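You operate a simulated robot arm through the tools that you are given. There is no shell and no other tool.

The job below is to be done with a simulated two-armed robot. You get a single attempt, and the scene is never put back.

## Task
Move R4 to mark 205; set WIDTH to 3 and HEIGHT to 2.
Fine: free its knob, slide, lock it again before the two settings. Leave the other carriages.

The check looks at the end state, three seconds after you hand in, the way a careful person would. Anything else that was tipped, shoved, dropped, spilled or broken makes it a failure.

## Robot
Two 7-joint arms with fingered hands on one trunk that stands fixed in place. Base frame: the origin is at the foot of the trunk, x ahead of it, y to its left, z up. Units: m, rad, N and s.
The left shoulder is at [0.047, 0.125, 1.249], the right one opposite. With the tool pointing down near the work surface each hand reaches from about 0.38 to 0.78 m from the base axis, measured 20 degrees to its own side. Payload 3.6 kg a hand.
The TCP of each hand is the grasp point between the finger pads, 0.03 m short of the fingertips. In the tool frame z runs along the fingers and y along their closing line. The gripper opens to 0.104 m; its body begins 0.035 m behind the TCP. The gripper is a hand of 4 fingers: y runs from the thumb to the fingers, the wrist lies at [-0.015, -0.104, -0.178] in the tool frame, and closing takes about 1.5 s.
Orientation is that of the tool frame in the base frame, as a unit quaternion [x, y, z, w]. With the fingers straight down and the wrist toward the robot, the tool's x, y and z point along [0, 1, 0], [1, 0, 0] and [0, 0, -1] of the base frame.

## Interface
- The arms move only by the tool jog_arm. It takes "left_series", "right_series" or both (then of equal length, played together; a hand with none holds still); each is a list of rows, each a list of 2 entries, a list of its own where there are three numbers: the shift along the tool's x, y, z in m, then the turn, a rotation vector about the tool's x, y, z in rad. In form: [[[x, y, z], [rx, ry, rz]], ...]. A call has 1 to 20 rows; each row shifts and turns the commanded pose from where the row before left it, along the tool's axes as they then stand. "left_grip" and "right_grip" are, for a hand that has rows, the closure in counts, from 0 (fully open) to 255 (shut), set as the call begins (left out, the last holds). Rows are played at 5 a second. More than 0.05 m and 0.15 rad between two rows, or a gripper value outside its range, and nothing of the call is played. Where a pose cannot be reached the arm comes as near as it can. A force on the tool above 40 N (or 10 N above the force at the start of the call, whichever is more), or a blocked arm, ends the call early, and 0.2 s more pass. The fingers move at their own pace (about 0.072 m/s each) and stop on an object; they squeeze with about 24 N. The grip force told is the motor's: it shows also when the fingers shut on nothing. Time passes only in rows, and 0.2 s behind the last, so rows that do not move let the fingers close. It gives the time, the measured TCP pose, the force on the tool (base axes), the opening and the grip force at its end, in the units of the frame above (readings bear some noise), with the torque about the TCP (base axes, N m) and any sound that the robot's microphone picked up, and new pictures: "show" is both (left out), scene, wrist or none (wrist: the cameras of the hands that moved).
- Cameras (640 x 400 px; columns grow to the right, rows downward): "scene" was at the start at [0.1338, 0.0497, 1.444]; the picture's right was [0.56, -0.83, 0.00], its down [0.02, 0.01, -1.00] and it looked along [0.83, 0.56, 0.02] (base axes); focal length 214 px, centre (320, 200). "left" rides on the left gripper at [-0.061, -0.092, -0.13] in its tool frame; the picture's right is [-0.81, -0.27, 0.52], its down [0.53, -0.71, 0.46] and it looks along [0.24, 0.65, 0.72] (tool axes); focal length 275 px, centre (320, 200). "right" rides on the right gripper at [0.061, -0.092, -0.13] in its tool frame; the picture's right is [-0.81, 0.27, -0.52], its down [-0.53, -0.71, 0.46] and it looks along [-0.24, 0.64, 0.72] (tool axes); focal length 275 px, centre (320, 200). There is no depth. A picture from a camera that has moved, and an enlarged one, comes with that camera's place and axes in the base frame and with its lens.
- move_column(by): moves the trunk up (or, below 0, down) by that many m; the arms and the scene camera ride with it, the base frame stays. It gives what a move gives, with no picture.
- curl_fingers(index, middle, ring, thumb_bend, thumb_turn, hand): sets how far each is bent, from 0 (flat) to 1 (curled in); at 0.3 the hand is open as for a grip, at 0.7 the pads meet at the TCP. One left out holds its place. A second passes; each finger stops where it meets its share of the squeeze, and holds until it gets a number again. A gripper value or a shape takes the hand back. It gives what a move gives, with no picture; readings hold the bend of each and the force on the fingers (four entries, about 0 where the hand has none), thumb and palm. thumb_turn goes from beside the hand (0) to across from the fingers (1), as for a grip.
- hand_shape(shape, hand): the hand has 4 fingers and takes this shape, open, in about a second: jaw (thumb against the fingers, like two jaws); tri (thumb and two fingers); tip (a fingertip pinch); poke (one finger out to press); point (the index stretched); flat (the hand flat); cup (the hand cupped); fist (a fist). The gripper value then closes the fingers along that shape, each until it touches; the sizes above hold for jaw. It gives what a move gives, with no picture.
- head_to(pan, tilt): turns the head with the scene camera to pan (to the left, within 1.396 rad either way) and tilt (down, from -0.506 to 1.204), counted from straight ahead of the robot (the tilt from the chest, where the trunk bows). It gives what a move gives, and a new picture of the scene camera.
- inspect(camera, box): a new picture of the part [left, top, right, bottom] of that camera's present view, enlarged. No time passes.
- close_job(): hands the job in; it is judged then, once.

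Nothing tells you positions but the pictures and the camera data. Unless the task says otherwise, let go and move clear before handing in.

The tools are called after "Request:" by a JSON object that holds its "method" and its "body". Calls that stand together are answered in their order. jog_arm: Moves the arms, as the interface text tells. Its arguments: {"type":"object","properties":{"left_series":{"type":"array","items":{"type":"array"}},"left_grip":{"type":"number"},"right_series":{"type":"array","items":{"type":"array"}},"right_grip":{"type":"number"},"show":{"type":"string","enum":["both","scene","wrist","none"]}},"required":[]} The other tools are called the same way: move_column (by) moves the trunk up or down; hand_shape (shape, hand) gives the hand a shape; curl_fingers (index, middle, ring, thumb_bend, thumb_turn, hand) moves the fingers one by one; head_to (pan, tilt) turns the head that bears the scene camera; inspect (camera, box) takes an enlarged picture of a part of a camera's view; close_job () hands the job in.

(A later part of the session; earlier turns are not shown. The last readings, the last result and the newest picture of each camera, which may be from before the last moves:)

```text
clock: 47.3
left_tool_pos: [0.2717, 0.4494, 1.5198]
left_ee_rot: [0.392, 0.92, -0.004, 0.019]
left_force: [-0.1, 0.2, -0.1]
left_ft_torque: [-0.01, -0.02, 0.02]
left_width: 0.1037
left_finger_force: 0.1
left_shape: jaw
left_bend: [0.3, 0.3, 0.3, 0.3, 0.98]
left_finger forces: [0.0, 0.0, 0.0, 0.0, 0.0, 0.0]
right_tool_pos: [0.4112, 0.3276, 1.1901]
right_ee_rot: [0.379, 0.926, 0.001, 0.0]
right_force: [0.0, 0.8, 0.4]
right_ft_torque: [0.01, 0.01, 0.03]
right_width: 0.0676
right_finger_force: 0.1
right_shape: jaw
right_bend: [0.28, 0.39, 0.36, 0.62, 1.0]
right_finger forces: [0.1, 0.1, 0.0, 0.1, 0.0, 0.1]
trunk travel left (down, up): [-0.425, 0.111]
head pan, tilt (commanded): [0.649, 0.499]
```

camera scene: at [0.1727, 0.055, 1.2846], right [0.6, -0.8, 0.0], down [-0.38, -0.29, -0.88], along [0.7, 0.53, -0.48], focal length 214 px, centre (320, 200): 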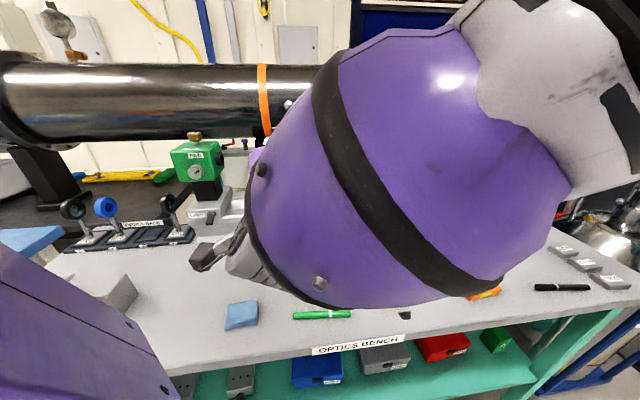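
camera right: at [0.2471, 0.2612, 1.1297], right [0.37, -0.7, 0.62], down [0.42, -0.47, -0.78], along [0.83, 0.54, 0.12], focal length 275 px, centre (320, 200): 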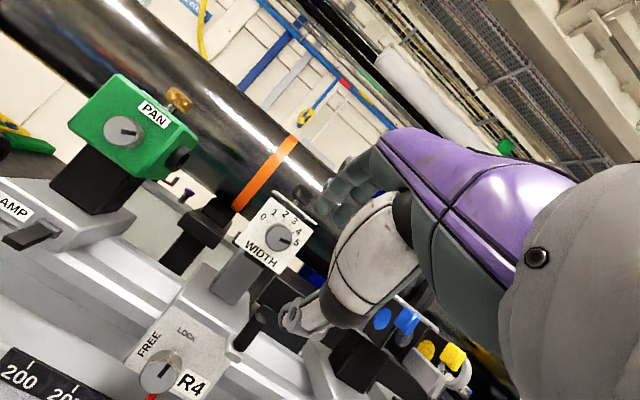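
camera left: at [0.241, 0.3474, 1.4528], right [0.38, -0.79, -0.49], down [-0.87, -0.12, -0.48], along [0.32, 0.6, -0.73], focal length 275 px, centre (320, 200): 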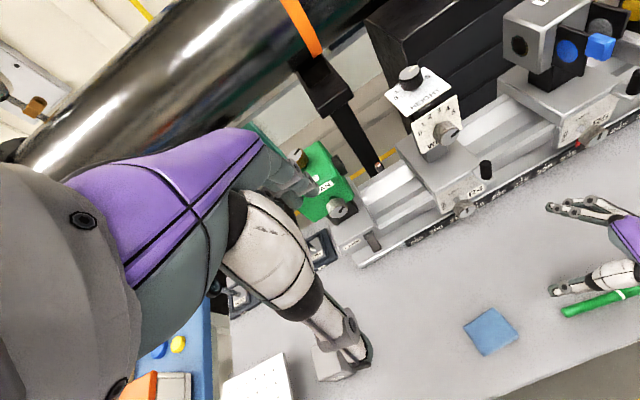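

The right hand is fingers-down at (0.411, 0.328, 1.19) with the trunk raised. I'll descend to about 7 cm in front of the lock knob and then start pitching the fingers forward.

Request:
{"method": "jog_arm", "body": {"right_series": [[[0.0039, 0.0128, 0.0383], [0, 0, 0]], [[0.0039, 0.0128, 0.0383], [0, 0, 0]], [[0.0039, 0.0128, 0.0383], [0, 0, 0]], [[0.0039, 0.0128, 0.0383], [0, 0, 0]], [[0.0039, 0.0128, 0.0383], [0, 0, 0]], [[0.0039, 0.0128, 0.0383], [0, 0, 0]], [[0, 0, 0], [-0.13, 0, 0]], [[0, 0, 0], [-0.13, 0, 0]], [[0, 0, 0], [-0.13, 0, 0]], [[0, 0, 0], [0, 0, 0]]], "show": "both"}}

Request:
{"method": "inspect", "body": {"camera": "left", "box": [340, 100, 640, 380]}}

```text
clock: 49.5
left_tool_pos: [0.2712, 0.4499, 1.5194]
left_ee_rot: [0.392, 0.92, -0.005, 0.018]
left_force: [-0.2, 0.0, -0.4]
left_ft_torque: [-0.01, 0.01, 0.01]
left_width: 0.1038
left_finger_force: 0.0
left_shape: jaw
left_bend: [0.3, 0.3, 0.3, 0.3, 0.98]
left_finger forces: [0.0, 0.0, 0.0, 0.1, 0.1, 0.0]
right_tool_pos: [0.4986, 0.3102, 1.0024]
right_ee_rot: [0.371, 0.908, 0.181, 0.074]
right_force: [-0.3, 0.6, -0.5]
right_ft_torque: [0.0, 0.01, -0.02]
right_width: 0.0675
right_finger_force: 0.2
right_shape: jaw
right_bend: [0.28, 0.39, 0.36, 0.62, 1.0]
right_finger forces: [0.0, 0.0, 0.0, 0.0, 0.0, 0.0]
right hand out of reach, approached as far as the arm can: row 1, 2, 3, 4, 5, 6
trunk travel left (down, up): [-0.425, 0.111]
head pan, tilt (commanded): [0.649, 0.499]
camera scene: at [0.1576, 0.0552, 1.3377], right [0.6, -0.8, 0.0], down [-0.38, -0.29, -0.88], along [0.7, 0.53, -0.48], focal length 214 px, centre (320, 200)
camera right: at [0.3596, 0.2577, 1.0888], right [0.62, -0.53, 0.58], down [0.04, -0.72, -0.69], along [0.79, 0.45, -0.42], focal length 275 px, centre (320, 200)
```

scene: 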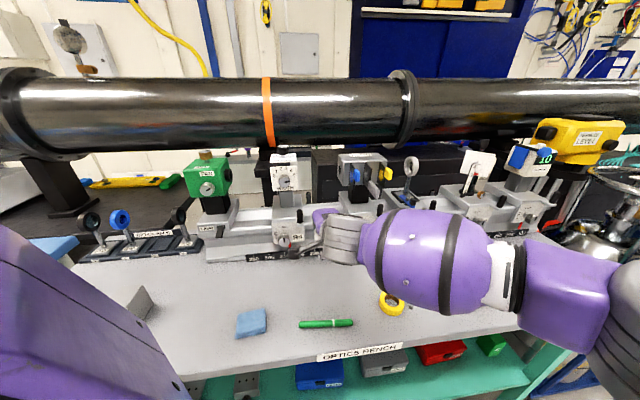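
right: 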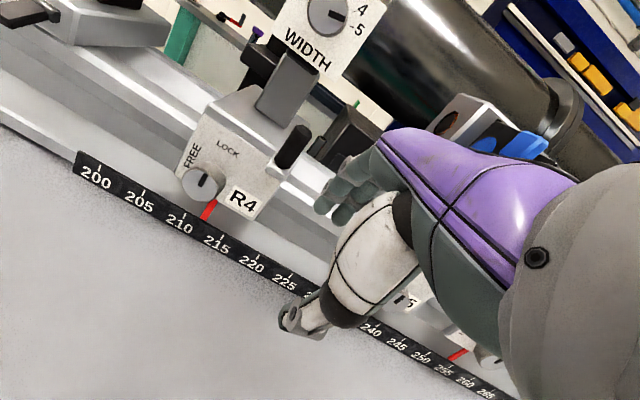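

```text
1.43 times, centred on (490, 240) of left
camera zoom: at [0.243, 0.345, 1.6533], right [0.38, -0.79, -0.49], down [-0.87, -0.12, -0.48], along [0.32, 0.6, -0.73], focal length 393 px, centre (77, 143)
```

zoom: 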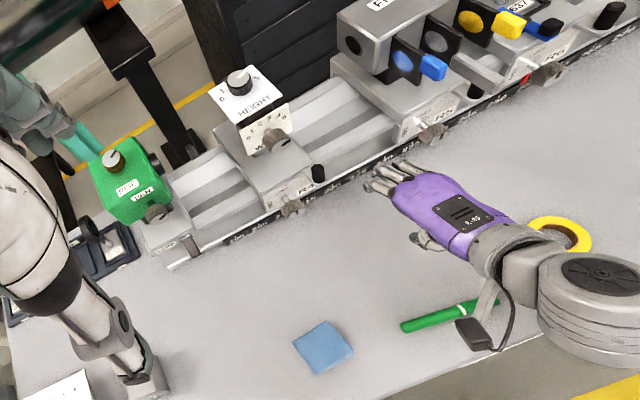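

The picture shows the right arm stretched across the body, and it cannot get further left than this. The left arm has to do the work, so I'll withdraw the right hand to its own side and bring the left hand down in front of R4.

Request:
{"method": "jog_arm", "body": {"right_series": [[[-0.0067, -0.025, -0.032], [0, 0, 0]], [[-0.0067, -0.025, -0.032], [0, 0, 0]], [[-0.0067, -0.025, -0.032], [0, 0, 0]], [[-0.0067, -0.025, -0.032], [0, 0, 0]], [[-0.0067, -0.025, -0.032], [0, 0, 0]], [[-0.0249, -0.0278, -0.0115], [0, 0, 0]], [[-0.0249, -0.0278, -0.0115], [0, 0, 0]], [[-0.0249, -0.0278, -0.0115], [0, 0, 0]], [[-0.0249, -0.0278, -0.0115], [0, 0, 0]], [[-0.0249, -0.0278, -0.0115], [0, 0, 0]], [[-0.0249, -0.0278, -0.0115], [0, 0, 0]], [[-0.0249, -0.0278, -0.0115], [0, 0, 0]], [[-0.0249, -0.0278, -0.0115], [0, 0, 0]], [[-0.0249, -0.0278, -0.0115], [0, 0, 0]], [[0, 0, 0], [0, 0, 0]], [[0, 0, 0], [0, 0, 0]]], "left_series": [[[0, 0, 0], [0, 0, 0]], [[0, 0, 0], [0, 0, 0]], [[0, 0, 0], [0, 0, 0]], [[0, 0, 0], [0, 0, 0]], [[0, 0, 0], [0, 0, 0]], [[-0.0124, 0.0042, 0.0426], [0, 0, 0]], [[-0.0124, 0.0042, 0.0426], [0, 0, 0]], [[-0.0124, 0.0042, 0.0426], [0, 0, 0]], [[-0.0124, 0.0042, 0.0426], [0, 0, 0]], [[-0.0124, 0.0042, 0.0426], [0, 0, 0]], [[-0.0124, 0.0042, 0.0426], [0, 0, 0]], [[-0.0124, 0.0042, 0.0426], [0, 0, 0]], [[-0.0124, 0.0042, 0.0426], [0, 0, 0]], [[-0.0124, 0.0042, 0.0426], [0, 0, 0]], [[-0.0124, 0.0042, 0.0426], [0, 0, 0]], [[0, 0, 0], [0, 0, 0]]], "left_grip": 90, "show": "both"}}

```text
clock: 52.9
left_tool_pos: [0.3997, 0.3785, 1.1]
left_ee_rot: [0.393, 0.919, -0.004, 0.019]
left_force: [-0.7, -0.5, -0.3]
left_ft_torque: [-0.02, 0.01, 0.0]
left_width: 0.0677
left_finger_force: 0.1
left_shape: jaw
left_bend: [0.28, 0.39, 0.35, 0.62, 1.0]
left_finger forces: [0.0, 0.1, 0.0, 0.0, 0.0, 0.0]
right_tool_pos: [0.3974, -0.1762, 1.1087]
right_ee_rot: [0.373, 0.907, 0.18, 0.074]
right_force: [0.1, 0.1, -0.4]
right_ft_torque: [0.01, -0.01, 0.03]
right_width: 0.0675
right_finger_force: 0.0
right_shape: jaw
right_bend: [0.28, 0.39, 0.36, 0.62, 1.0]
right_finger forces: [0.1, 0.0, 0.1, 0.0, 0.0, 0.1]
right hand out of reach, approached as far as the arm can: row 9, 10, 11, 14
trunk travel left (down, up): [-0.425, 0.111]
head pan, tilt (commanded): [0.649, 0.499]
camera scene: at [0.1571, 0.0549, 1.3378], right [0.6, -0.8, 0.0], down [-0.38, -0.29, -0.88], along [0.7, 0.53, -0.48], focal length 214 px, centre (320, 200)
camera right: at [0.2567, -0.2282, 1.1937], right [0.62, -0.53, 0.58], down [0.04, -0.72, -0.69], along [0.79, 0.45, -0.42], focal length 275 px, centre (320, 200)
camera left: at [0.3725, 0.2728, 1.2324], right [0.38, -0.79, -0.49], down [-0.87, -0.12, -0.48], along [0.32, 0.6, -0.73], focal length 275 px, centre (320, 200)
```

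scene: 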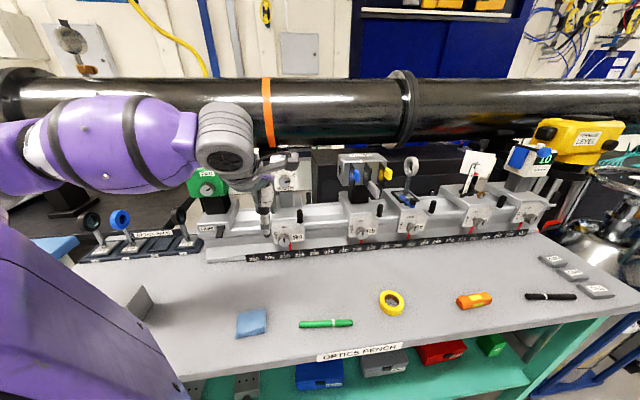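
right: 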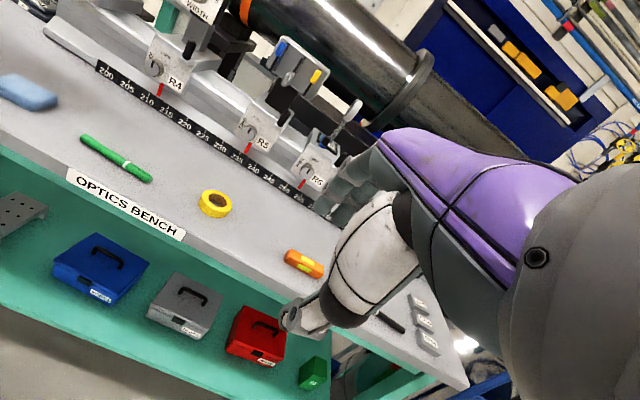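
left: 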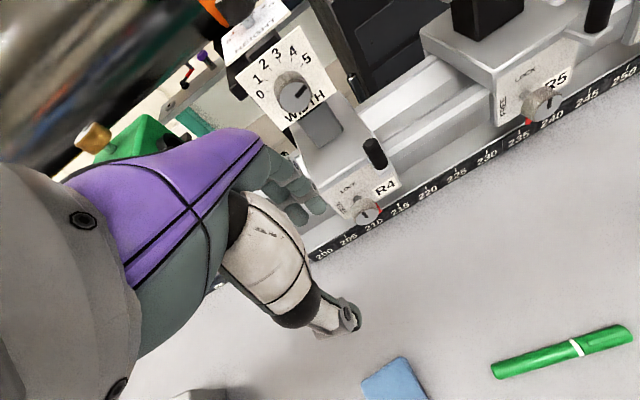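

The left arm's elbow sticks out to the left with its forearm parallel to the rail. I'll lower the hand to a free zone between the lock knob and WIDTH heights, then pitch the fingers forward and watch how the elbow behaves.

Request:
{"method": "jog_arm", "body": {"left_series": [[[0, 0.012, 0.03], [0, 0, 0]], [[0, 0.012, 0.03], [0, 0, 0]], [[0, 0.006, 0.03], [0, 0, 0]], [[0, 0, 0], [-0.13, 0, 0]], [[0, 0, 0], [-0.13, 0, 0]], [[0, 0, 0], [-0.13, 0, 0]], [[0, 0, 0], [-0.13, 0, 0]], [[0, 0, 0], [-0.13, 0, 0]], [[0, 0, 0], [-0.13, 0, 0]], [[0, 0, 0], [-0.13, 0, 0]], [[0, 0, 0], [0, 0, 0]]], "show": "both"}}

Request:
{"method": "inspect", "body": {"camera": "right", "box": [0, 0, 320, 200]}}

```text
clock: 55.3
left_tool_pos: [0.4247, 0.3971, 1.0083]
left_ee_rot: [0.344, 0.828, 0.4, 0.189]
left_force: [-0.1, 0.0, 0.3]
left_ft_torque: [0.04, 0.0, 0.01]
left_width: 0.0677
left_finger_force: 0.0
left_shape: jaw
left_bend: [0.28, 0.39, 0.36, 0.62, 1.0]
left_finger forces: [0.2, 0.0, 0.1, 0.0, 0.0, 0.1]
right_tool_pos: [0.3974, -0.1758, 1.1069]
right_ee_rot: [0.373, 0.907, 0.18, 0.074]
right_force: [0.7, -0.4, 0.7]
right_ft_torque: [0.02, 0.01, 0.02]
right_width: 0.0674
right_finger_force: 0.1
right_shape: jaw
right_bend: [0.28, 0.39, 0.36, 0.62, 1.0]
right_finger forces: [0.1, 0.0, 0.0, 0.1, 0.1, 0.1]
trunk travel left (down, up): [-0.425, 0.111]
head pan, tilt (commanded): [0.649, 0.499]
camera scene: at [0.1577, 0.0549, 1.3377], right [0.6, -0.8, 0.0], down [-0.38, -0.29, -0.88], along [0.7, 0.53, -0.48], focal length 214 px, centre (320, 200)
camera left: at [0.3522, 0.243, 1.0196], right [0.75, -0.43, -0.5], down [-0.4, 0.31, -0.86], along [0.53, 0.85, 0.06], focal length 275 px, centre (320, 200)
```

scene: 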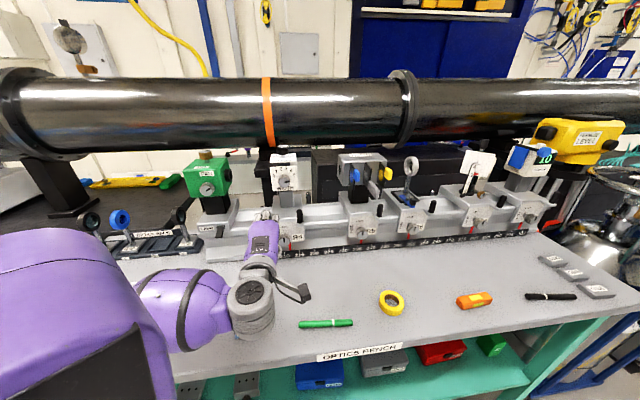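
left: 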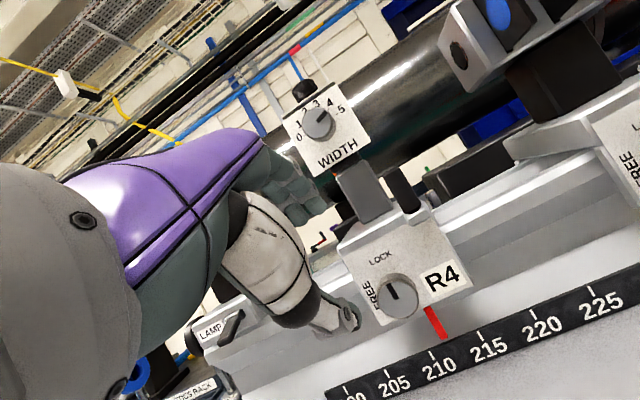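

```text
2.00 times, centred on (160, 100) of right
camera zoom: at [0.2573, -0.2279, 1.1935], right [0.62, -0.53, 0.58], down [0.04, -0.72, -0.69], along [0.79, 0.45, -0.42], focal length 551 px, centre (640, 400)
```

zoom: 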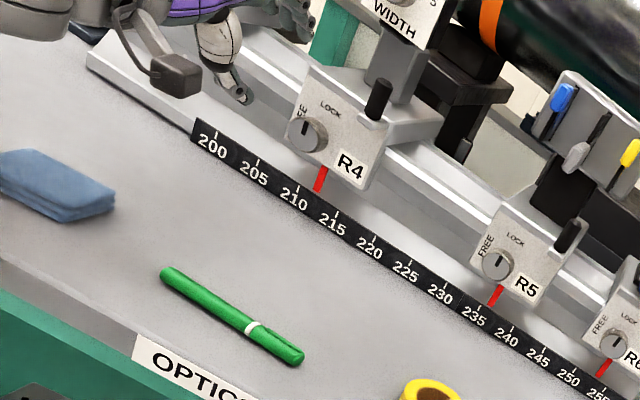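

That worked: every row was in reach and the elbow has dropped into a better posture. I'll pitch a bit further (to about 22° below level) and test the full 90° counter-clockwise roll about the knob axis in free air.

Request:
{"method": "jog_arm", "body": {"left_series": [[[0, 0, 0], [-0.1355, 0.023, 0.0088]], [[0, 0, 0], [-0.1355, 0.023, 0.0088]], [[0, 0, 0], [0, 0, 0]], [[0, 0, 0], [0, -0.049, -0.1214]], [[0, 0, 0], [0, -0.049, -0.1214]], [[0, 0, 0], [0, -0.049, -0.1214]], [[0, 0, 0], [0, -0.049, -0.1214]], [[0, 0, 0], [0, -0.049, -0.1214]], [[0, 0, 0], [0, -0.049, -0.1214]], [[0, 0, 0], [0, 0, 0]]], "show": "both"}}

```text
clock: 57.5
left_tool_pos: [0.4241, 0.3968, 1.0092]
left_ee_rot: [0.09, 0.79, 0.357, 0.489]
left_force: [0.9, -0.5, -0.2]
left_ft_torque: [0.0, 0.02, 0.01]
left_width: 0.0676
left_finger_force: 0.1
left_shape: jaw
left_bend: [0.28, 0.39, 0.36, 0.62, 1.0]
left_finger forces: [0.1, 0.1, 0.1, 0.1, 0.0, 0.0]
right_tool_pos: [0.3966, -0.1751, 1.108]
right_ee_rot: [0.372, 0.907, 0.18, 0.075]
right_force: [-0.6, 0.3, -0.4]
right_ft_torque: [-0.01, -0.02, -0.01]
right_width: 0.0676
right_finger_force: 0.0
right_shape: jaw
right_bend: [0.28, 0.39, 0.36, 0.62, 1.0]
right_finger forces: [0.0, 0.0, 0.0, 0.0, 0.0, 0.1]
trunk travel left (down, up): [-0.425, 0.111]
head pan, tilt (commanded): [0.649, 0.499]
camera scene: at [0.1577, 0.0551, 1.3377], right [0.6, -0.8, 0.0], down [-0.38, -0.29, -0.88], along [0.7, 0.53, -0.48], focal length 214 px, centre (320, 200)
camera left: at [0.3653, 0.2381, 1.0285], right [0.9, -0.35, 0.26], down [0.26, -0.04, -0.96], along [0.35, 0.93, 0.06], focal length 275 px, centre (320, 200)
```

scene: 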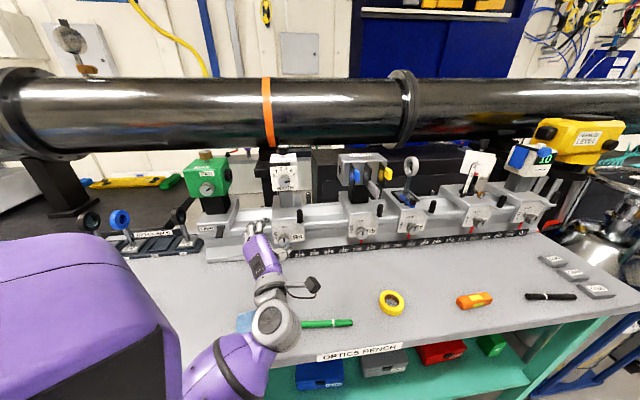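
left: 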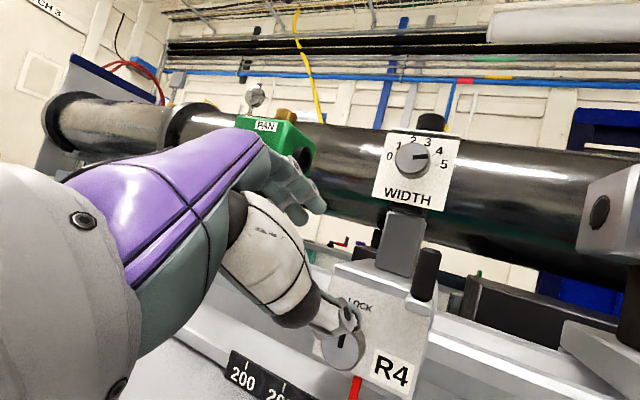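

The elbow is now down and the forearm lines up behind the hand, with the roll fully reachable so far. I'll continue the roll to check the whole range.

Request:
{"method": "jog_arm", "body": {"left_series": [[[0, 0, 0], [0, -0.049, -0.1214]], [[0, 0, 0], [0, -0.049, -0.1214]], [[0, 0, 0], [0, -0.049, -0.1214]], [[0, 0, 0], [0, -0.049, -0.1214]], [[0, 0, 0], [0, -0.049, -0.1214]], [[0, 0, 0], [0, -0.049, -0.1214]], [[0, 0, 0], [0, -0.049, -0.1214]], [[0, 0, 0], [0, -0.049, -0.1214]], [[0, 0, 0], [0, -0.049, -0.1214]], [[0, 0, 0], [0, -0.049, -0.1214]], [[0, 0, 0], [0, 0, 0]]], "show": "both"}}

```text
clock: 60.1
left_tool_pos: [0.4242, 0.4137, 1.0308]
left_ee_rot: [-0.255, 0.564, 0.013, 0.785]
left_force: [-0.6, -0.5, 0.1]
left_ft_torque: [0.03, 0.01, 0.01]
left_width: 0.0673
left_finger_force: 0.0
left_shape: jaw
left_bend: [0.28, 0.39, 0.36, 0.62, 1.0]
left_finger forces: [0.0, 0.0, 0.0, 0.0, 0.0, 0.1]
right_tool_pos: [0.3964, -0.1751, 1.108]
right_ee_rot: [0.372, 0.908, 0.18, 0.074]
right_force: [-0.1, 0.8, -0.2]
right_ft_torque: [-0.02, 0.0, 0.01]
right_width: 0.0675
right_finger_force: 0.1
right_shape: jaw
right_bend: [0.28, 0.39, 0.36, 0.62, 1.0]
right_finger forces: [0.1, 0.0, 0.1, 0.1, 0.0, 0.1]
trunk travel left (down, up): [-0.425, 0.111]
head pan, tilt (commanded): [0.649, 0.499]
stopped in row 11 (left hand): the arm was blocked; the commanded pose is now the measured one
camera scene: at [0.1577, 0.0551, 1.3377], right [0.6, -0.8, 0.0], down [-0.38, -0.29, -0.88], along [0.7, 0.53, -0.48], focal length 214 px, centre (320, 200)
camera left: at [0.3168, 0.296, 1.0919], right [0.25, 0.19, 0.95], down [0.81, -0.58, -0.1], along [0.53, 0.79, -0.3], focal length 275 px, centre (320, 200)
```

scene: 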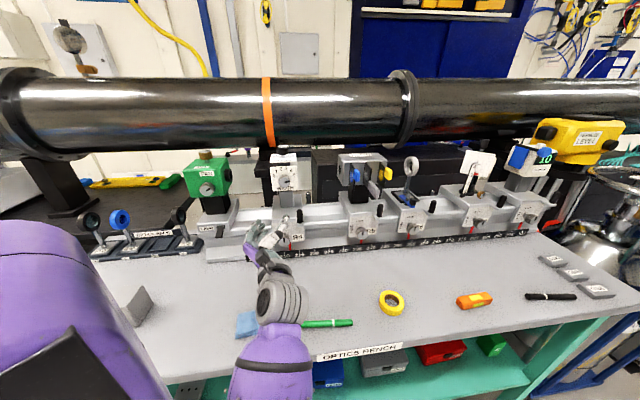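
left: 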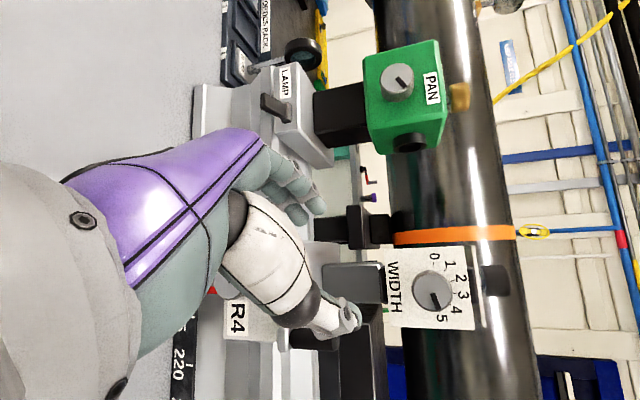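

The roll works from about 0° to −115° before the arm blocks itself, which is plenty for the 90° turn. I'll roll back to near upright, ready to grip the lock knob.

Request:
{"method": "jog_arm", "body": {"left_series": [[[0, 0, 0], [0.0083, 0.0532, 0.1194]], [[0, 0, 0], [0.0083, 0.0532, 0.1194]], [[0, 0, 0], [0.0083, 0.0532, 0.1194]], [[0, 0, 0], [0.0083, 0.0532, 0.1194]], [[0, 0, 0], [0.0083, 0.0532, 0.1194]], [[0, 0, 0], [0.0083, 0.0532, 0.1194]], [[0, 0, 0], [0.0083, 0.0532, 0.1194]], [[0, 0, 0], [0.0083, 0.0532, 0.1194]], [[0, 0, 0], [0.0083, 0.0532, 0.1194]], [[0, 0, 0], [0.0083, 0.0532, 0.1194]], [[0, 0, 0], [0.0083, 0.0532, 0.1194]], [[0, 0, 0], [0.0083, 0.0532, 0.1194]], [[0, 0, 0], [0.0083, 0.0532, 0.1194]], [[0, 0, 0], [0.0083, 0.0532, 0.1194]], [[0, 0, 0], [0, 0, 0]]], "show": "both"}}

```text
clock: 63.3
left_tool_pos: [0.4309, 0.4134, 1.0449]
left_ee_rot: [0.285, 0.774, 0.473, 0.311]
left_force: [0.4, 1.0, 0.2]
left_ft_torque: [0.0, -0.05, 0.03]
left_width: 0.0671
left_finger_force: 0.0
left_shape: jaw
left_bend: [0.28, 0.39, 0.36, 0.62, 1.0]
left_finger forces: [0.2, 0.1, 0.1, 0.1, 0.0, 0.0]
right_tool_pos: [0.3969, -0.1761, 1.1089]
right_ee_rot: [0.372, 0.908, 0.18, 0.074]
right_force: [0.1, 0.9, 0.0]
right_ft_torque: [0.01, -0.01, 0.01]
right_width: 0.0674
right_finger_force: 0.0
right_shape: jaw
right_bend: [0.28, 0.39, 0.36, 0.62, 1.0]
right_finger forces: [0.0, 0.0, 0.0, 0.0, 0.0, 0.1]
trunk travel left (down, up): [-0.425, 0.111]
head pan, tilt (commanded): [0.649, 0.499]
camera scene: at [0.1578, 0.0549, 1.3377], right [0.6, -0.8, 0.0], down [-0.38, -0.29, -0.88], along [0.7, 0.53, -0.48], focal length 214 px, centre (320, 200)
camera left: at [0.3598, 0.261, 1.023], right [0.87, -0.41, -0.27], down [-0.11, 0.37, -0.92], along [0.48, 0.83, 0.27], focal length 275 px, centre (320, 200)
```

scene: 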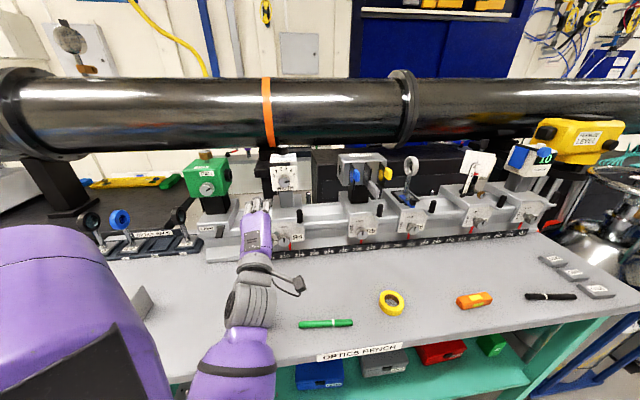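
left: 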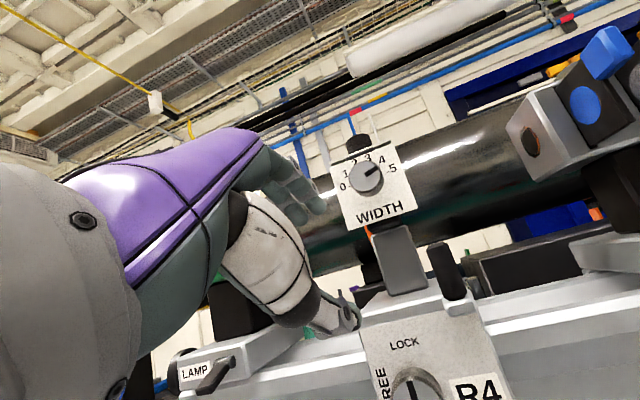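

The hand is at roll about −10° with a good posture. Now I'll measure the lock knob from all three cameras before approaching.

Request:
{"method": "inspect", "body": {"camera": "scene", "box": [225, 185, 325, 285]}}

Request:
{"method": "inspect", "body": {"camera": "right", "box": [90, 0, 210, 120]}}

Request:
{"method": "inspect", "body": {"camera": "left", "box": [340, 300, 540, 400]}}

```text
4.00 times, centred on (275, 235) of scene
camera zoom: at [0.1578, 0.0549, 1.3377], right [0.6, -0.8, 0.0], down [-0.38, -0.29, -0.88], along [0.7, 0.53, -0.48], focal length 858 px, centre (500, 60)
```

zoom: 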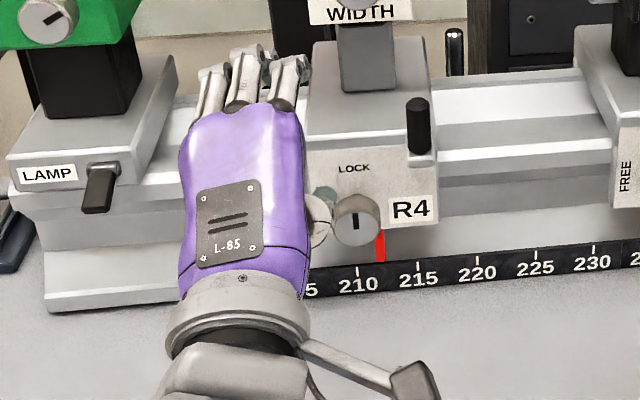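

```text
3.33 times, centred on (150, 60) of right
camera zoom: at [0.2574, -0.228, 1.1935], right [0.62, -0.53, 0.58], down [0.04, -0.72, -0.69], along [0.79, 0.45, -0.42], focal length 918 px, centre (887, 667)
```

zoom: 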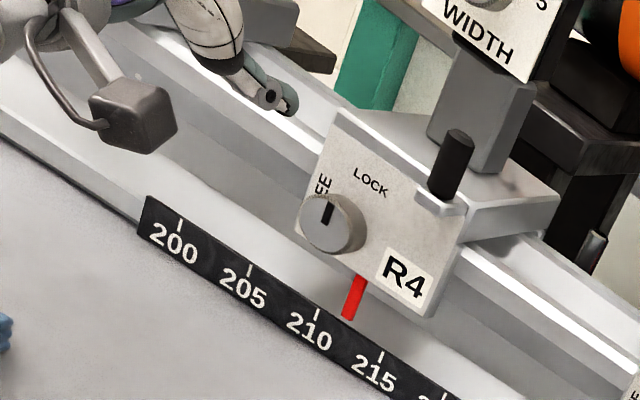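

```text
3.20 times, centred on (440, 350) of left
camera zoom: at [0.3598, 0.261, 1.023], right [0.87, -0.41, -0.27], down [-0.11, 0.37, -0.92], along [0.48, 0.83, 0.27], focal length 881 px, centre (-64, -280)
```

zoom: 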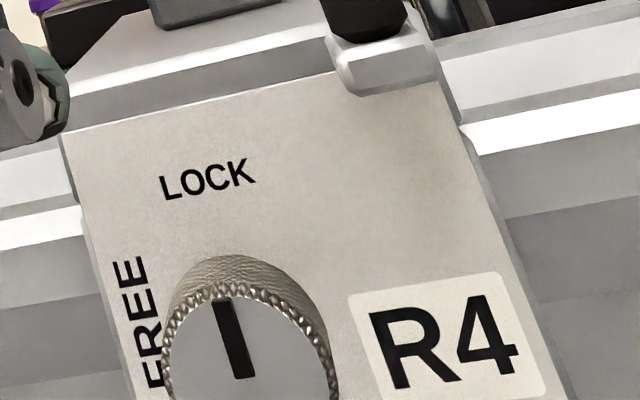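

The lock knob face comes out at about (0.494, 0.444, 0.925) with a radius of about 1.8 cm. I'll narrow the grip slightly, drop to the knob's height and stop about 4.5 cm in front of it.

Request:
{"method": "jog_arm", "body": {"left_series": [[[0.0064, -0.0273, 0.0108], [0, 0, 0]], [[0.0064, -0.0273, 0.0108], [0, 0, 0]], [[0.0064, -0.0273, 0.0108], [0, 0, 0]], [[0.0064, -0.0273, 0.0108], [0, 0, 0]], [[-0.011, 0.002, 0.0116], [0, 0, 0]], [[-0.011, 0.002, 0.0116], [0, 0, 0]], [[0, 0, 0], [0, 0, 0]]], "left_grip": 115, "show": "both"}}

Request:
{"method": "inspect", "body": {"camera": "scene", "box": [225, 185, 325, 285]}}

Request:
{"method": "inspect", "body": {"camera": "right", "box": [90, 0, 210, 120]}}

```text
clock: 63.9
left_tool_pos: [0.428, 0.4371, 1.0253]
left_ee_rot: [0.328, 0.731, 0.53, 0.277]
left_force: [0.4, -0.3, -0.4]
left_ft_torque: [0.0, 0.0, -0.03]
left_width: 0.0571
left_finger_force: 0.0
left_shape: jaw
left_bend: [0.74, 0.42, 0.39, 0.67, 1.0]
left_finger forces: [0.0, 0.0, 0.0, 0.1, 0.0, 0.1]
right_tool_pos: [0.3972, -0.1744, 1.1078]
right_ee_rot: [0.372, 0.908, 0.179, 0.075]
right_force: [0.3, 0.0, 0.1]
right_ft_torque: [0.02, -0.02, -0.01]
right_width: 0.0674
right_finger_force: 0.1
right_shape: jaw
right_bend: [0.28, 0.39, 0.36, 0.62, 1.0]
right_finger forces: [0.0, 0.1, 0.0, 0.0, 0.0, 0.0]
trunk travel left (down, up): [-0.425, 0.111]
head pan, tilt (commanded): [0.649, 0.499]
stopped in row 2 (left hand): the arm was blocked; the commanded pose is now the measured one
camera scene: at [0.1577, 0.055, 1.3377], right [0.6, -0.8, 0.0], down [-0.38, -0.29, -0.88], along [0.7, 0.53, -0.48], focal length 214 px, centre (320, 200)
camera left: at [0.3526, 0.292, 0.979], right [0.85, -0.38, -0.36], down [-0.13, 0.52, -0.84], along [0.51, 0.76, 0.4], focal length 275 px, centre (320, 200)
```

scene: 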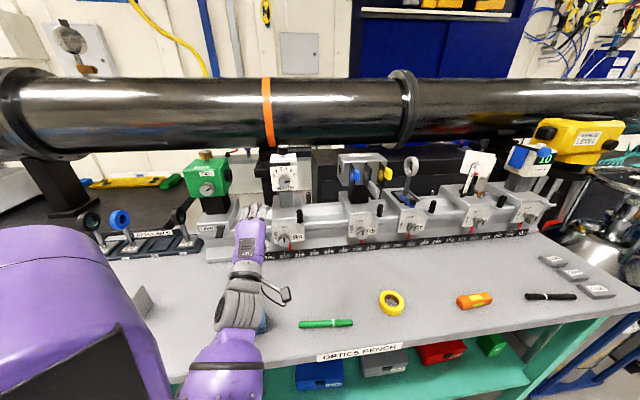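
left: 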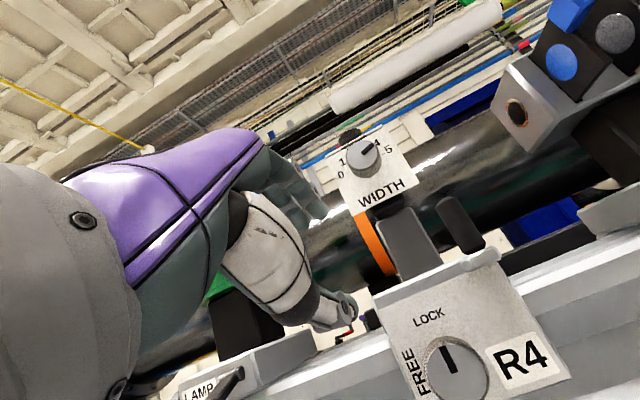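

```text
4.00 times, centred on (275, 235) of scene
camera zoom: at [0.1577, 0.055, 1.3377], right [0.6, -0.8, 0.0], down [-0.38, -0.29, -0.88], along [0.7, 0.53, -0.48], focal length 858 px, centre (500, 60)
```

zoom: 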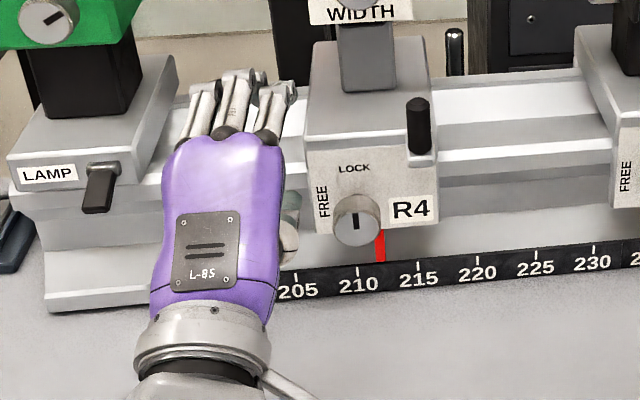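

```text
3.33 times, centred on (150, 60) of right
camera zoom: at [0.2572, -0.2279, 1.1936], right [0.62, -0.53, 0.58], down [0.04, -0.72, -0.69], along [0.79, 0.45, -0.42], focal length 918 px, centre (887, 667)
```

zoom: 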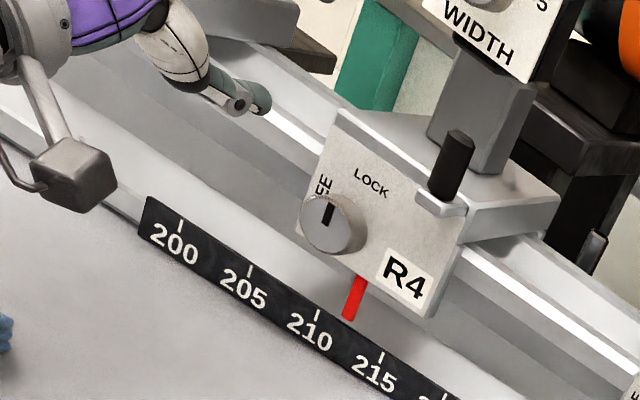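

Lowering was blocked because, I believe, the dropped elbow met the front edge of the table; nothing on the bench has moved. Raising the trunk to its top will lift the elbow clear, so I'll do that before descending.

Request:
{"method": "move_column", "body": {"by": 0.11}}

Request:
{"method": "head_to", "body": {"pan": 0.65, "tilt": 0.75}}

```text
clock: 65.3
left_tool_pos: [0.4456, 0.4448, 1.1931]
left_ee_rot: [0.298, 0.707, 0.56, 0.313]
left_force: [0.3, 0.4, -0.7]
left_ft_torque: [0.09, 0.02, 0.0]
left_width: 0.0575
left_finger_force: 0.1
left_shape: jaw
left_bend: [0.74, 0.42, 0.39, 0.67, 1.0]
left_finger forces: [0.0, 0.0, 0.0, 0.0, 0.1, 0.0]
right_tool_pos: [0.3723, -0.175, 1.284]
right_ee_rot: [0.355, 0.897, 0.212, 0.155]
right_force: [-0.4, 0.4, 1.3]
right_ft_torque: [0.02, -0.03, -0.01]
right_width: 0.0674
right_finger_force: 0.1
right_shape: jaw
right_bend: [0.28, 0.39, 0.36, 0.62, 1.0]
right_finger forces: [0.1, 0.0, 0.1, 0.0, 0.0, 0.0]
trunk travel left (down, up): [-0.535, 0.001]
head pan, tilt (commanded): [0.649, 0.499]
```

```text
clock: 66.1
left_tool_pos: [0.4448, 0.4441, 1.1935]
left_ee_rot: [0.298, 0.706, 0.562, 0.313]
left_force: [0.4, 0.0, -0.6]
left_ft_torque: [-0.01, -0.01, -0.01]
left_width: 0.0574
left_finger_force: 0.1
left_shape: jaw
left_bend: [0.74, 0.42, 0.39, 0.67, 1.0]
left_finger forces: [0.0, 0.1, 0.1, 0.0, 0.0, 0.1]
right_tool_pos: [0.3717, -0.1747, 1.2838]
right_ee_rot: [0.355, 0.897, 0.212, 0.155]
right_force: [-0.3, 0.5, 0.5]
right_ft_torque: [0.02, -0.01, -0.01]
right_width: 0.0675
right_finger_force: 0.1
right_shape: jaw
right_bend: [0.28, 0.39, 0.36, 0.62, 1.0]
right_finger forces: [0.0, 0.0, 0.1, 0.1, 0.0, 0.0]
trunk travel left (down, up): [-0.535, 0.001]
head pan, tilt (commanded): [0.649, 0.75]
camera scene: at [0.067, 0.05, 1.4383], right [0.6, -0.8, 0.0], down [-0.54, -0.41, -0.73], along [0.58, 0.44, -0.68], focal length 214 px, centre (320, 200)
```

scene: 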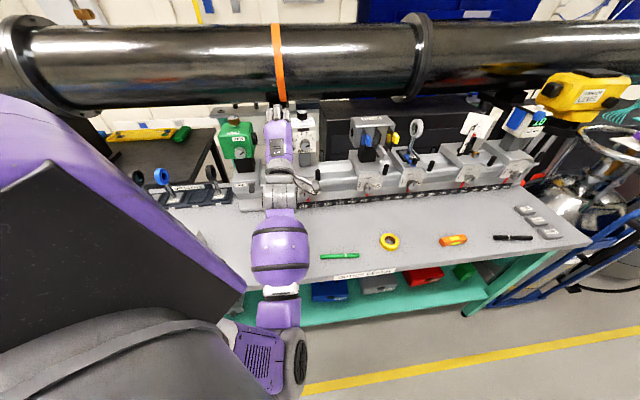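

With the trunk at the top, the arm has a good elbow-down posture well above the table edge. I'll back off slightly, set the orientation squarely on the knob axis (22° down), and descend to about 7.5 cm in front of the lock knob.

Request:
{"method": "jog_arm", "body": {"left_series": [[[0, 0, -0.02], [0.099, 0.057, -0.006]], [[0, 0, -0.02], [0.099, 0.057, -0.006]], [[-0.0035, -0.0321, 0.0125], [0, 0, 0]], [[-0.0035, -0.0321, 0.0125], [0, 0, 0]], [[-0.0035, -0.0321, 0.0125], [0, 0, 0]], [[-0.0035, -0.0321, 0.0125], [0, 0, 0]], [[-0.0035, -0.0321, 0.0125], [0, 0, 0]], [[-0.0035, -0.0321, 0.0125], [0, 0, 0]], [[0, 0, 0], [0, 0, 0]]], "show": "both"}}

Request:
{"method": "inspect", "body": {"camera": "scene", "box": [220, 100, 380, 240]}}

```text
clock: 66.6
left_tool_pos: [0.4263, 0.4443, 1.223]
left_ee_rot: [0.293, 0.724, 0.563, 0.271]
left_force: [-0.7, 0.0, -0.5]
left_ft_torque: [0.03, -0.01, 0.0]
left_width: 0.0573
left_finger_force: 0.1
left_shape: jaw
left_bend: [0.74, 0.42, 0.39, 0.67, 1.0]
left_finger forces: [0.0, 0.1, 0.0, 0.0, 0.0, 0.0]
right_tool_pos: [0.3708, -0.1745, 1.2843]
right_ee_rot: [0.355, 0.897, 0.211, 0.155]
right_force: [-0.4, -0.6, -0.1]
right_ft_torque: [-0.02, -0.02, -0.01]
right_width: 0.0676
right_finger_force: 0.1
right_shape: jaw
right_bend: [0.28, 0.39, 0.36, 0.62, 1.0]
right_finger forces: [0.0, 0.0, 0.1, 0.1, 0.0, 0.1]
trunk travel left (down, up): [-0.535, 0.001]
head pan, tilt (commanded): [0.649, 0.75]
stopped in row 2 (left hand): the arm was blocked; the commanded pose is now the measured one
camera scene: at [0.0668, 0.0499, 1.4383], right [0.6, -0.8, 0.0], down [-0.54, -0.41, -0.73], along [0.58, 0.44, -0.68], focal length 214 px, centre (320, 200)
camera left: at [0.3629, 0.2957, 1.1682], right [0.89, -0.31, -0.33], down [-0.12, 0.55, -0.83], along [0.44, 0.78, 0.45], focal length 275 px, centre (320, 200)
```

scene: 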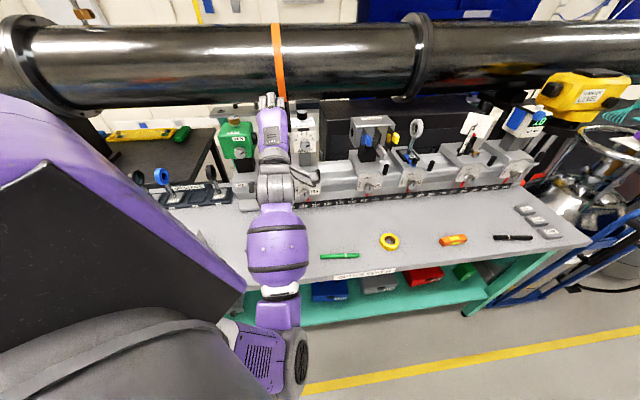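
left: 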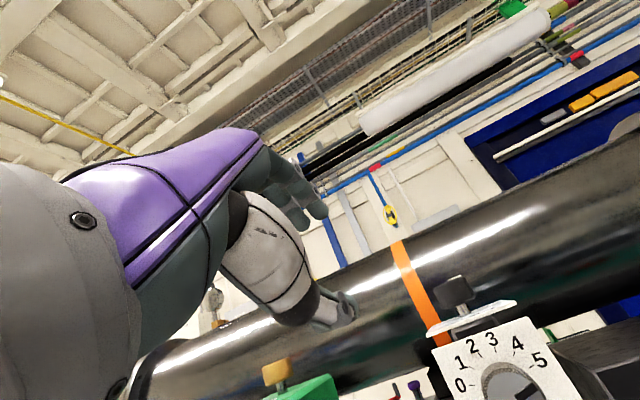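

```text
2.86 times, centred on (300, 170) of scene
camera zoom: at [0.0668, 0.0499, 1.4383], right [0.6, -0.8, 0.0], down [-0.54, -0.41, -0.73], along [0.58, 0.44, -0.68], focal length 613 px, centre (377, 286)
```

zoom: 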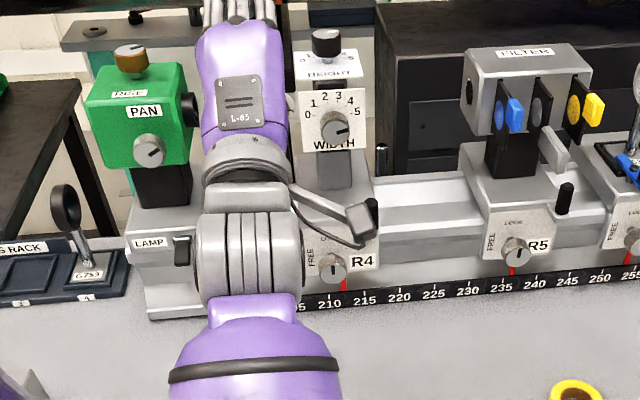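

The arm blocked again without any tool force, so I think the elbow is tucked against the robot's own chest. Rolling the hand clockwise should swing the elbow outward and free it.

Request:
{"method": "jog_arm", "body": {"left_series": [[[0, 0, 0], [0.0057, 0.0289, 0.1267]], [[0, 0, 0], [0.0057, 0.0289, 0.1267]], [[0, 0, 0], [0.0057, 0.0289, 0.1267]], [[0, 0, 0], [0.0057, 0.0289, 0.1267]], [[0, 0, 0], [0.0057, 0.0289, 0.1267]], [[0, 0, 0], [0, 0, 0]]], "show": "scene"}}

```text
clock: 68.0
left_tool_pos: [0.4263, 0.4433, 1.2219]
left_ee_rot: [0.47, 0.622, 0.626, 0.026]
left_force: [0.6, 0.2, 1.4]
left_ft_torque: [0.0, -0.04, -0.03]
left_width: 0.0572
left_finger_force: 0.2
left_shape: jaw
left_bend: [0.74, 0.42, 0.39, 0.67, 1.0]
left_finger forces: [0.0, 0.0, 0.1, 0.1, 0.1, 0.0]
right_tool_pos: [0.3729, -0.1753, 1.2835]
right_ee_rot: [0.355, 0.897, 0.212, 0.155]
right_force: [-0.4, 0.3, -0.1]
right_ft_torque: [0.0, 0.01, 0.02]
right_width: 0.0675
right_finger_force: 0.1
right_shape: jaw
right_bend: [0.28, 0.39, 0.36, 0.62, 1.0]
right_finger forces: [0.0, 0.0, 0.1, 0.0, 0.1, 0.0]
trunk travel left (down, up): [-0.535, 0.001]
head pan, tilt (commanded): [0.649, 0.75]
camera scene: at [0.0672, 0.0498, 1.4383], right [0.6, -0.8, 0.0], down [-0.54, -0.41, -0.73], along [0.58, 0.44, -0.68], focal length 214 px, centre (320, 200)
```

scene: 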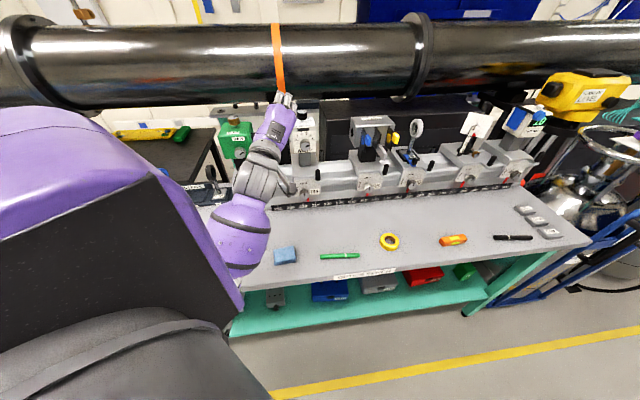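

The elbow swung outward and the arm is free again, at roll about +34°. A stroke from +33° to −57° gives the 90° turn with room to spare, so I'll trim the orientation and descend in front of the knob.

Request:
{"method": "jog_arm", "body": {"left_series": [[[0, 0, 0], [0.078, 0.022, -0.0145]], [[0, 0, 0], [0.078, 0.022, -0.0145]], [[-0.0269, -0.0264, 0.0058], [0, 0, 0]], [[-0.0269, -0.0264, 0.0058], [0, 0, 0]], [[-0.0269, -0.0264, 0.0058], [0, 0, 0]], [[-0.0269, -0.0264, 0.0058], [0, 0, 0]], [[-0.0269, -0.0264, 0.0058], [0, 0, 0]], [[-0.0269, -0.0264, 0.0058], [0, 0, 0]], [[0, 0, 0], [0, 0, 0]]], "show": "both"}}

Request:
{"method": "inspect", "body": {"camera": "scene", "box": [220, 100, 380, 240]}}

```text
clock: 69.4
left_tool_pos: [0.4344, 0.4544, 1.1218]
left_ee_rot: [0.446, 0.615, 0.647, -0.066]
left_force: [-0.2, -0.4, -0.3]
left_ft_torque: [0.0, -0.01, 0.0]
left_width: 0.0572
left_finger_force: 0.1
left_shape: jaw
left_bend: [0.74, 0.43, 0.39, 0.67, 1.0]
left_finger forces: [0.0, 0.0, 0.0, 0.0, 0.0, 0.0]
right_tool_pos: [0.3722, -0.1755, 1.284]
right_ee_rot: [0.354, 0.897, 0.213, 0.155]
right_force: [0.0, -0.3, -0.8]
right_ft_torque: [0.0, -0.01, -0.01]
right_width: 0.0676
right_finger_force: 0.1
right_shape: jaw
right_bend: [0.28, 0.39, 0.36, 0.62, 1.0]
right_finger forces: [0.0, 0.0, 0.0, 0.1, 0.1, 0.0]
trunk travel left (down, up): [-0.535, 0.001]
head pan, tilt (commanded): [0.649, 0.75]
stopped in row 7 (left hand): the arm was blocked; the commanded pose is now the measured one
camera scene: at [0.0672, 0.0498, 1.4383], right [0.6, -0.8, 0.0], down [-0.54, -0.41, -0.73], along [0.58, 0.44, -0.68], focal length 214 px, centre (320, 200)
camera left: at [0.3483, 0.336, 1.0353], right [0.56, 0.13, -0.82], down [-0.54, 0.8, -0.25], along [0.62, 0.58, 0.52], focal length 275 px, centre (320, 200)
```

scene: 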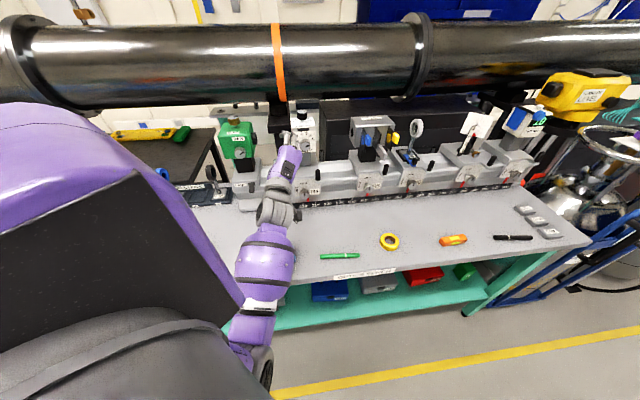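
left: 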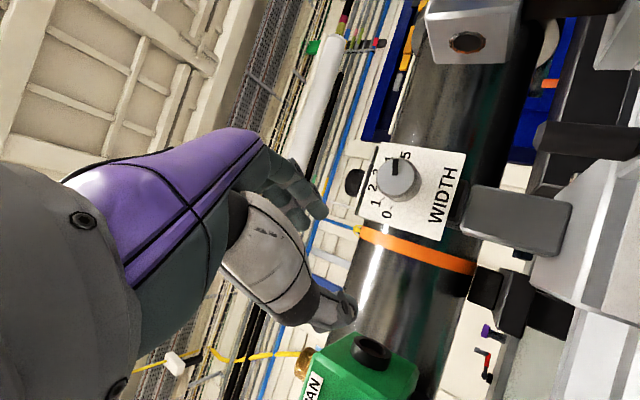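

```text
2.86 times, centred on (300, 170) of scene
camera zoom: at [0.0672, 0.0498, 1.4383], right [0.6, -0.8, 0.0], down [-0.54, -0.41, -0.73], along [0.58, 0.44, -0.68], focal length 613 px, centre (377, 286)
```

zoom: 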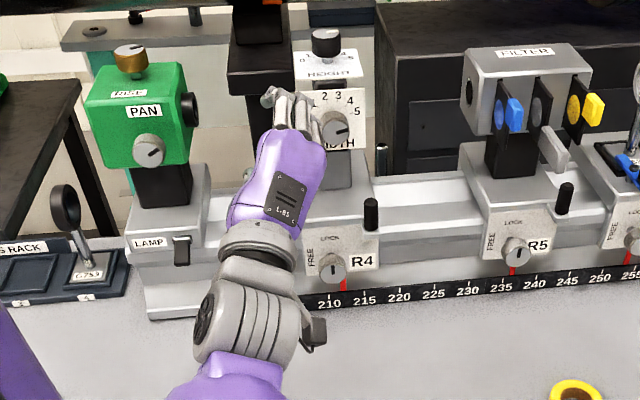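

The descent again pulled the elbow in against the chest. I'll rise a little, return to fingers-down (which lets the elbow go out to the left), and then descend before pitching forward, since that order worked earlier.

Request:
{"method": "jog_arm", "body": {"left_series": [[[0.0198, 0.0221, -0.0047], [0, 0, 0]], [[0.0198, 0.0221, -0.0047], [0, 0, 0]], [[0, 0, 0], [0.1146, -0.061, -0.036]], [[0, 0, 0], [0.1146, -0.061, -0.036]], [[0, 0, 0], [0.1146, -0.061, -0.036]], [[0, 0, 0], [0.1146, -0.061, -0.036]], [[0, 0, 0], [0.1146, -0.061, -0.036]], [[0, 0, 0], [0.1146, -0.061, -0.036]], [[0, 0, 0], [0.1146, -0.061, -0.036]], [[0, 0, 0], [0.1146, -0.061, -0.036]], [[0, 0, 0], [0.1146, -0.061, -0.036]], [[0, 0, 0], [0.1146, -0.061, -0.036]], [[0, 0, 0], [0.1146, -0.061, -0.036]], [[0, 0, 0], [0, 0, 0]]], "show": "scene"}}

```text
clock: 72.4
left_tool_pos: [0.4337, 0.4547, 1.1807]
left_ee_rot: [0.378, 0.926, -0.002, 0.001]
left_force: [0.6, 0.2, 0.2]
left_ft_torque: [0.0, 0.0, 0.01]
left_width: 0.0569
left_finger_force: 0.0
left_shape: jaw
left_bend: [0.74, 0.43, 0.39, 0.67, 1.0]
left_finger forces: [0.1, 0.1, 0.0, 0.1, 0.1, 0.0]
right_tool_pos: [0.3716, -0.1755, 1.2843]
right_ee_rot: [0.355, 0.897, 0.212, 0.155]
right_force: [0.2, 1.1, 0.4]
right_ft_torque: [-0.02, 0.01, 0.01]
right_width: 0.0674
right_finger_force: 0.1
right_shape: jaw
right_bend: [0.28, 0.39, 0.36, 0.62, 1.0]
right_finger forces: [0.0, 0.0, 0.0, 0.1, 0.1, 0.0]
trunk travel left (down, up): [-0.535, 0.001]
head pan, tilt (commanded): [0.649, 0.75]
camera scene: at [0.067, 0.0498, 1.4383], right [0.6, -0.8, 0.0], down [-0.54, -0.41, -0.73], along [0.58, 0.44, -0.68], focal length 214 px, centre (320, 200)
```

scene: 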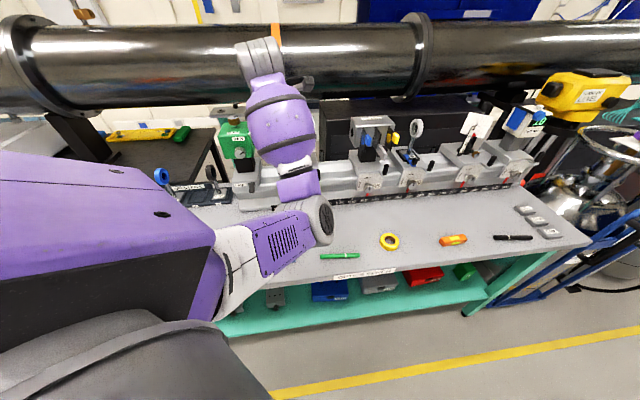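

The elbow is now in front of the chest instead of out to the left. I'll raise the hand back toward its starting pose to recover the original elbow-out posture.

Request:
{"method": "jog_arm", "body": {"left_series": [[[0.0051, -0.0152, -0.04], [0, 0, 0]], [[0.0051, -0.0152, -0.04], [0, 0, 0]], [[0.0051, -0.0152, -0.04], [0, 0, 0]], [[0.0051, -0.0152, -0.04], [0, 0, 0]], [[0.0051, -0.0152, -0.04], [0, 0, 0]], [[0.0051, -0.0152, -0.04], [0, 0, 0]], [[0.0051, -0.0152, -0.04], [0, 0, 0]], [[0.0051, -0.0152, -0.04], [0, 0, 0]], [[0, 0, 0], [0, 0, 0.13]], [[0, 0, 0], [0, 0, 0.13]], [[0, 0, 0], [0, 0, 0.13]], [[0, 0, 0], [0, 0, 0.13]], [[0, 0, 0], [0, 0, 0.13]], [[0, 0, 0], [0, 0, 0.13]], [[0, 0, 0], [0, 0, 0]]], "show": "scene"}}

```text
clock: 75.6
left_tool_pos: [0.3212, 0.3971, 1.5018]
left_ee_rot: [0.703, 0.711, -0.001, 0.001]
left_force: [0.2, 0.2, 0.1]
left_ft_torque: [0.05, -0.03, 0.01]
left_width: 0.0572
left_finger_force: 0.0
left_shape: jaw
left_bend: [0.74, 0.43, 0.39, 0.67, 1.0]
left_finger forces: [0.0, 0.0, 0.1, 0.1, 0.0, 0.0]
right_tool_pos: [0.3724, -0.174, 1.2838]
right_ee_rot: [0.355, 0.897, 0.213, 0.155]
right_force: [0.7, 0.4, -0.5]
right_ft_torque: [0.03, -0.01, 0.02]
right_width: 0.0674
right_finger_force: 0.0
right_shape: jaw
right_bend: [0.28, 0.39, 0.36, 0.62, 1.0]
right_finger forces: [0.0, 0.1, 0.0, 0.0, 0.0, 0.0]
trunk travel left (down, up): [-0.535, 0.001]
head pan, tilt (commanded): [0.649, 0.75]
camera scene: at [0.0673, 0.0498, 1.4382], right [0.6, -0.8, 0.0], down [-0.54, -0.41, -0.73], along [0.58, 0.44, -0.68], focal length 214 px, centre (320, 200)
```

scene: 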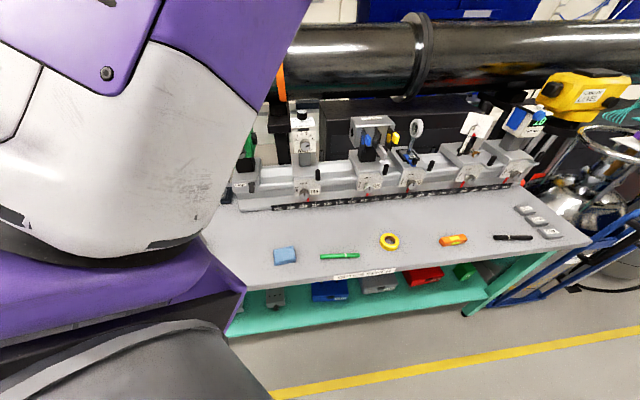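

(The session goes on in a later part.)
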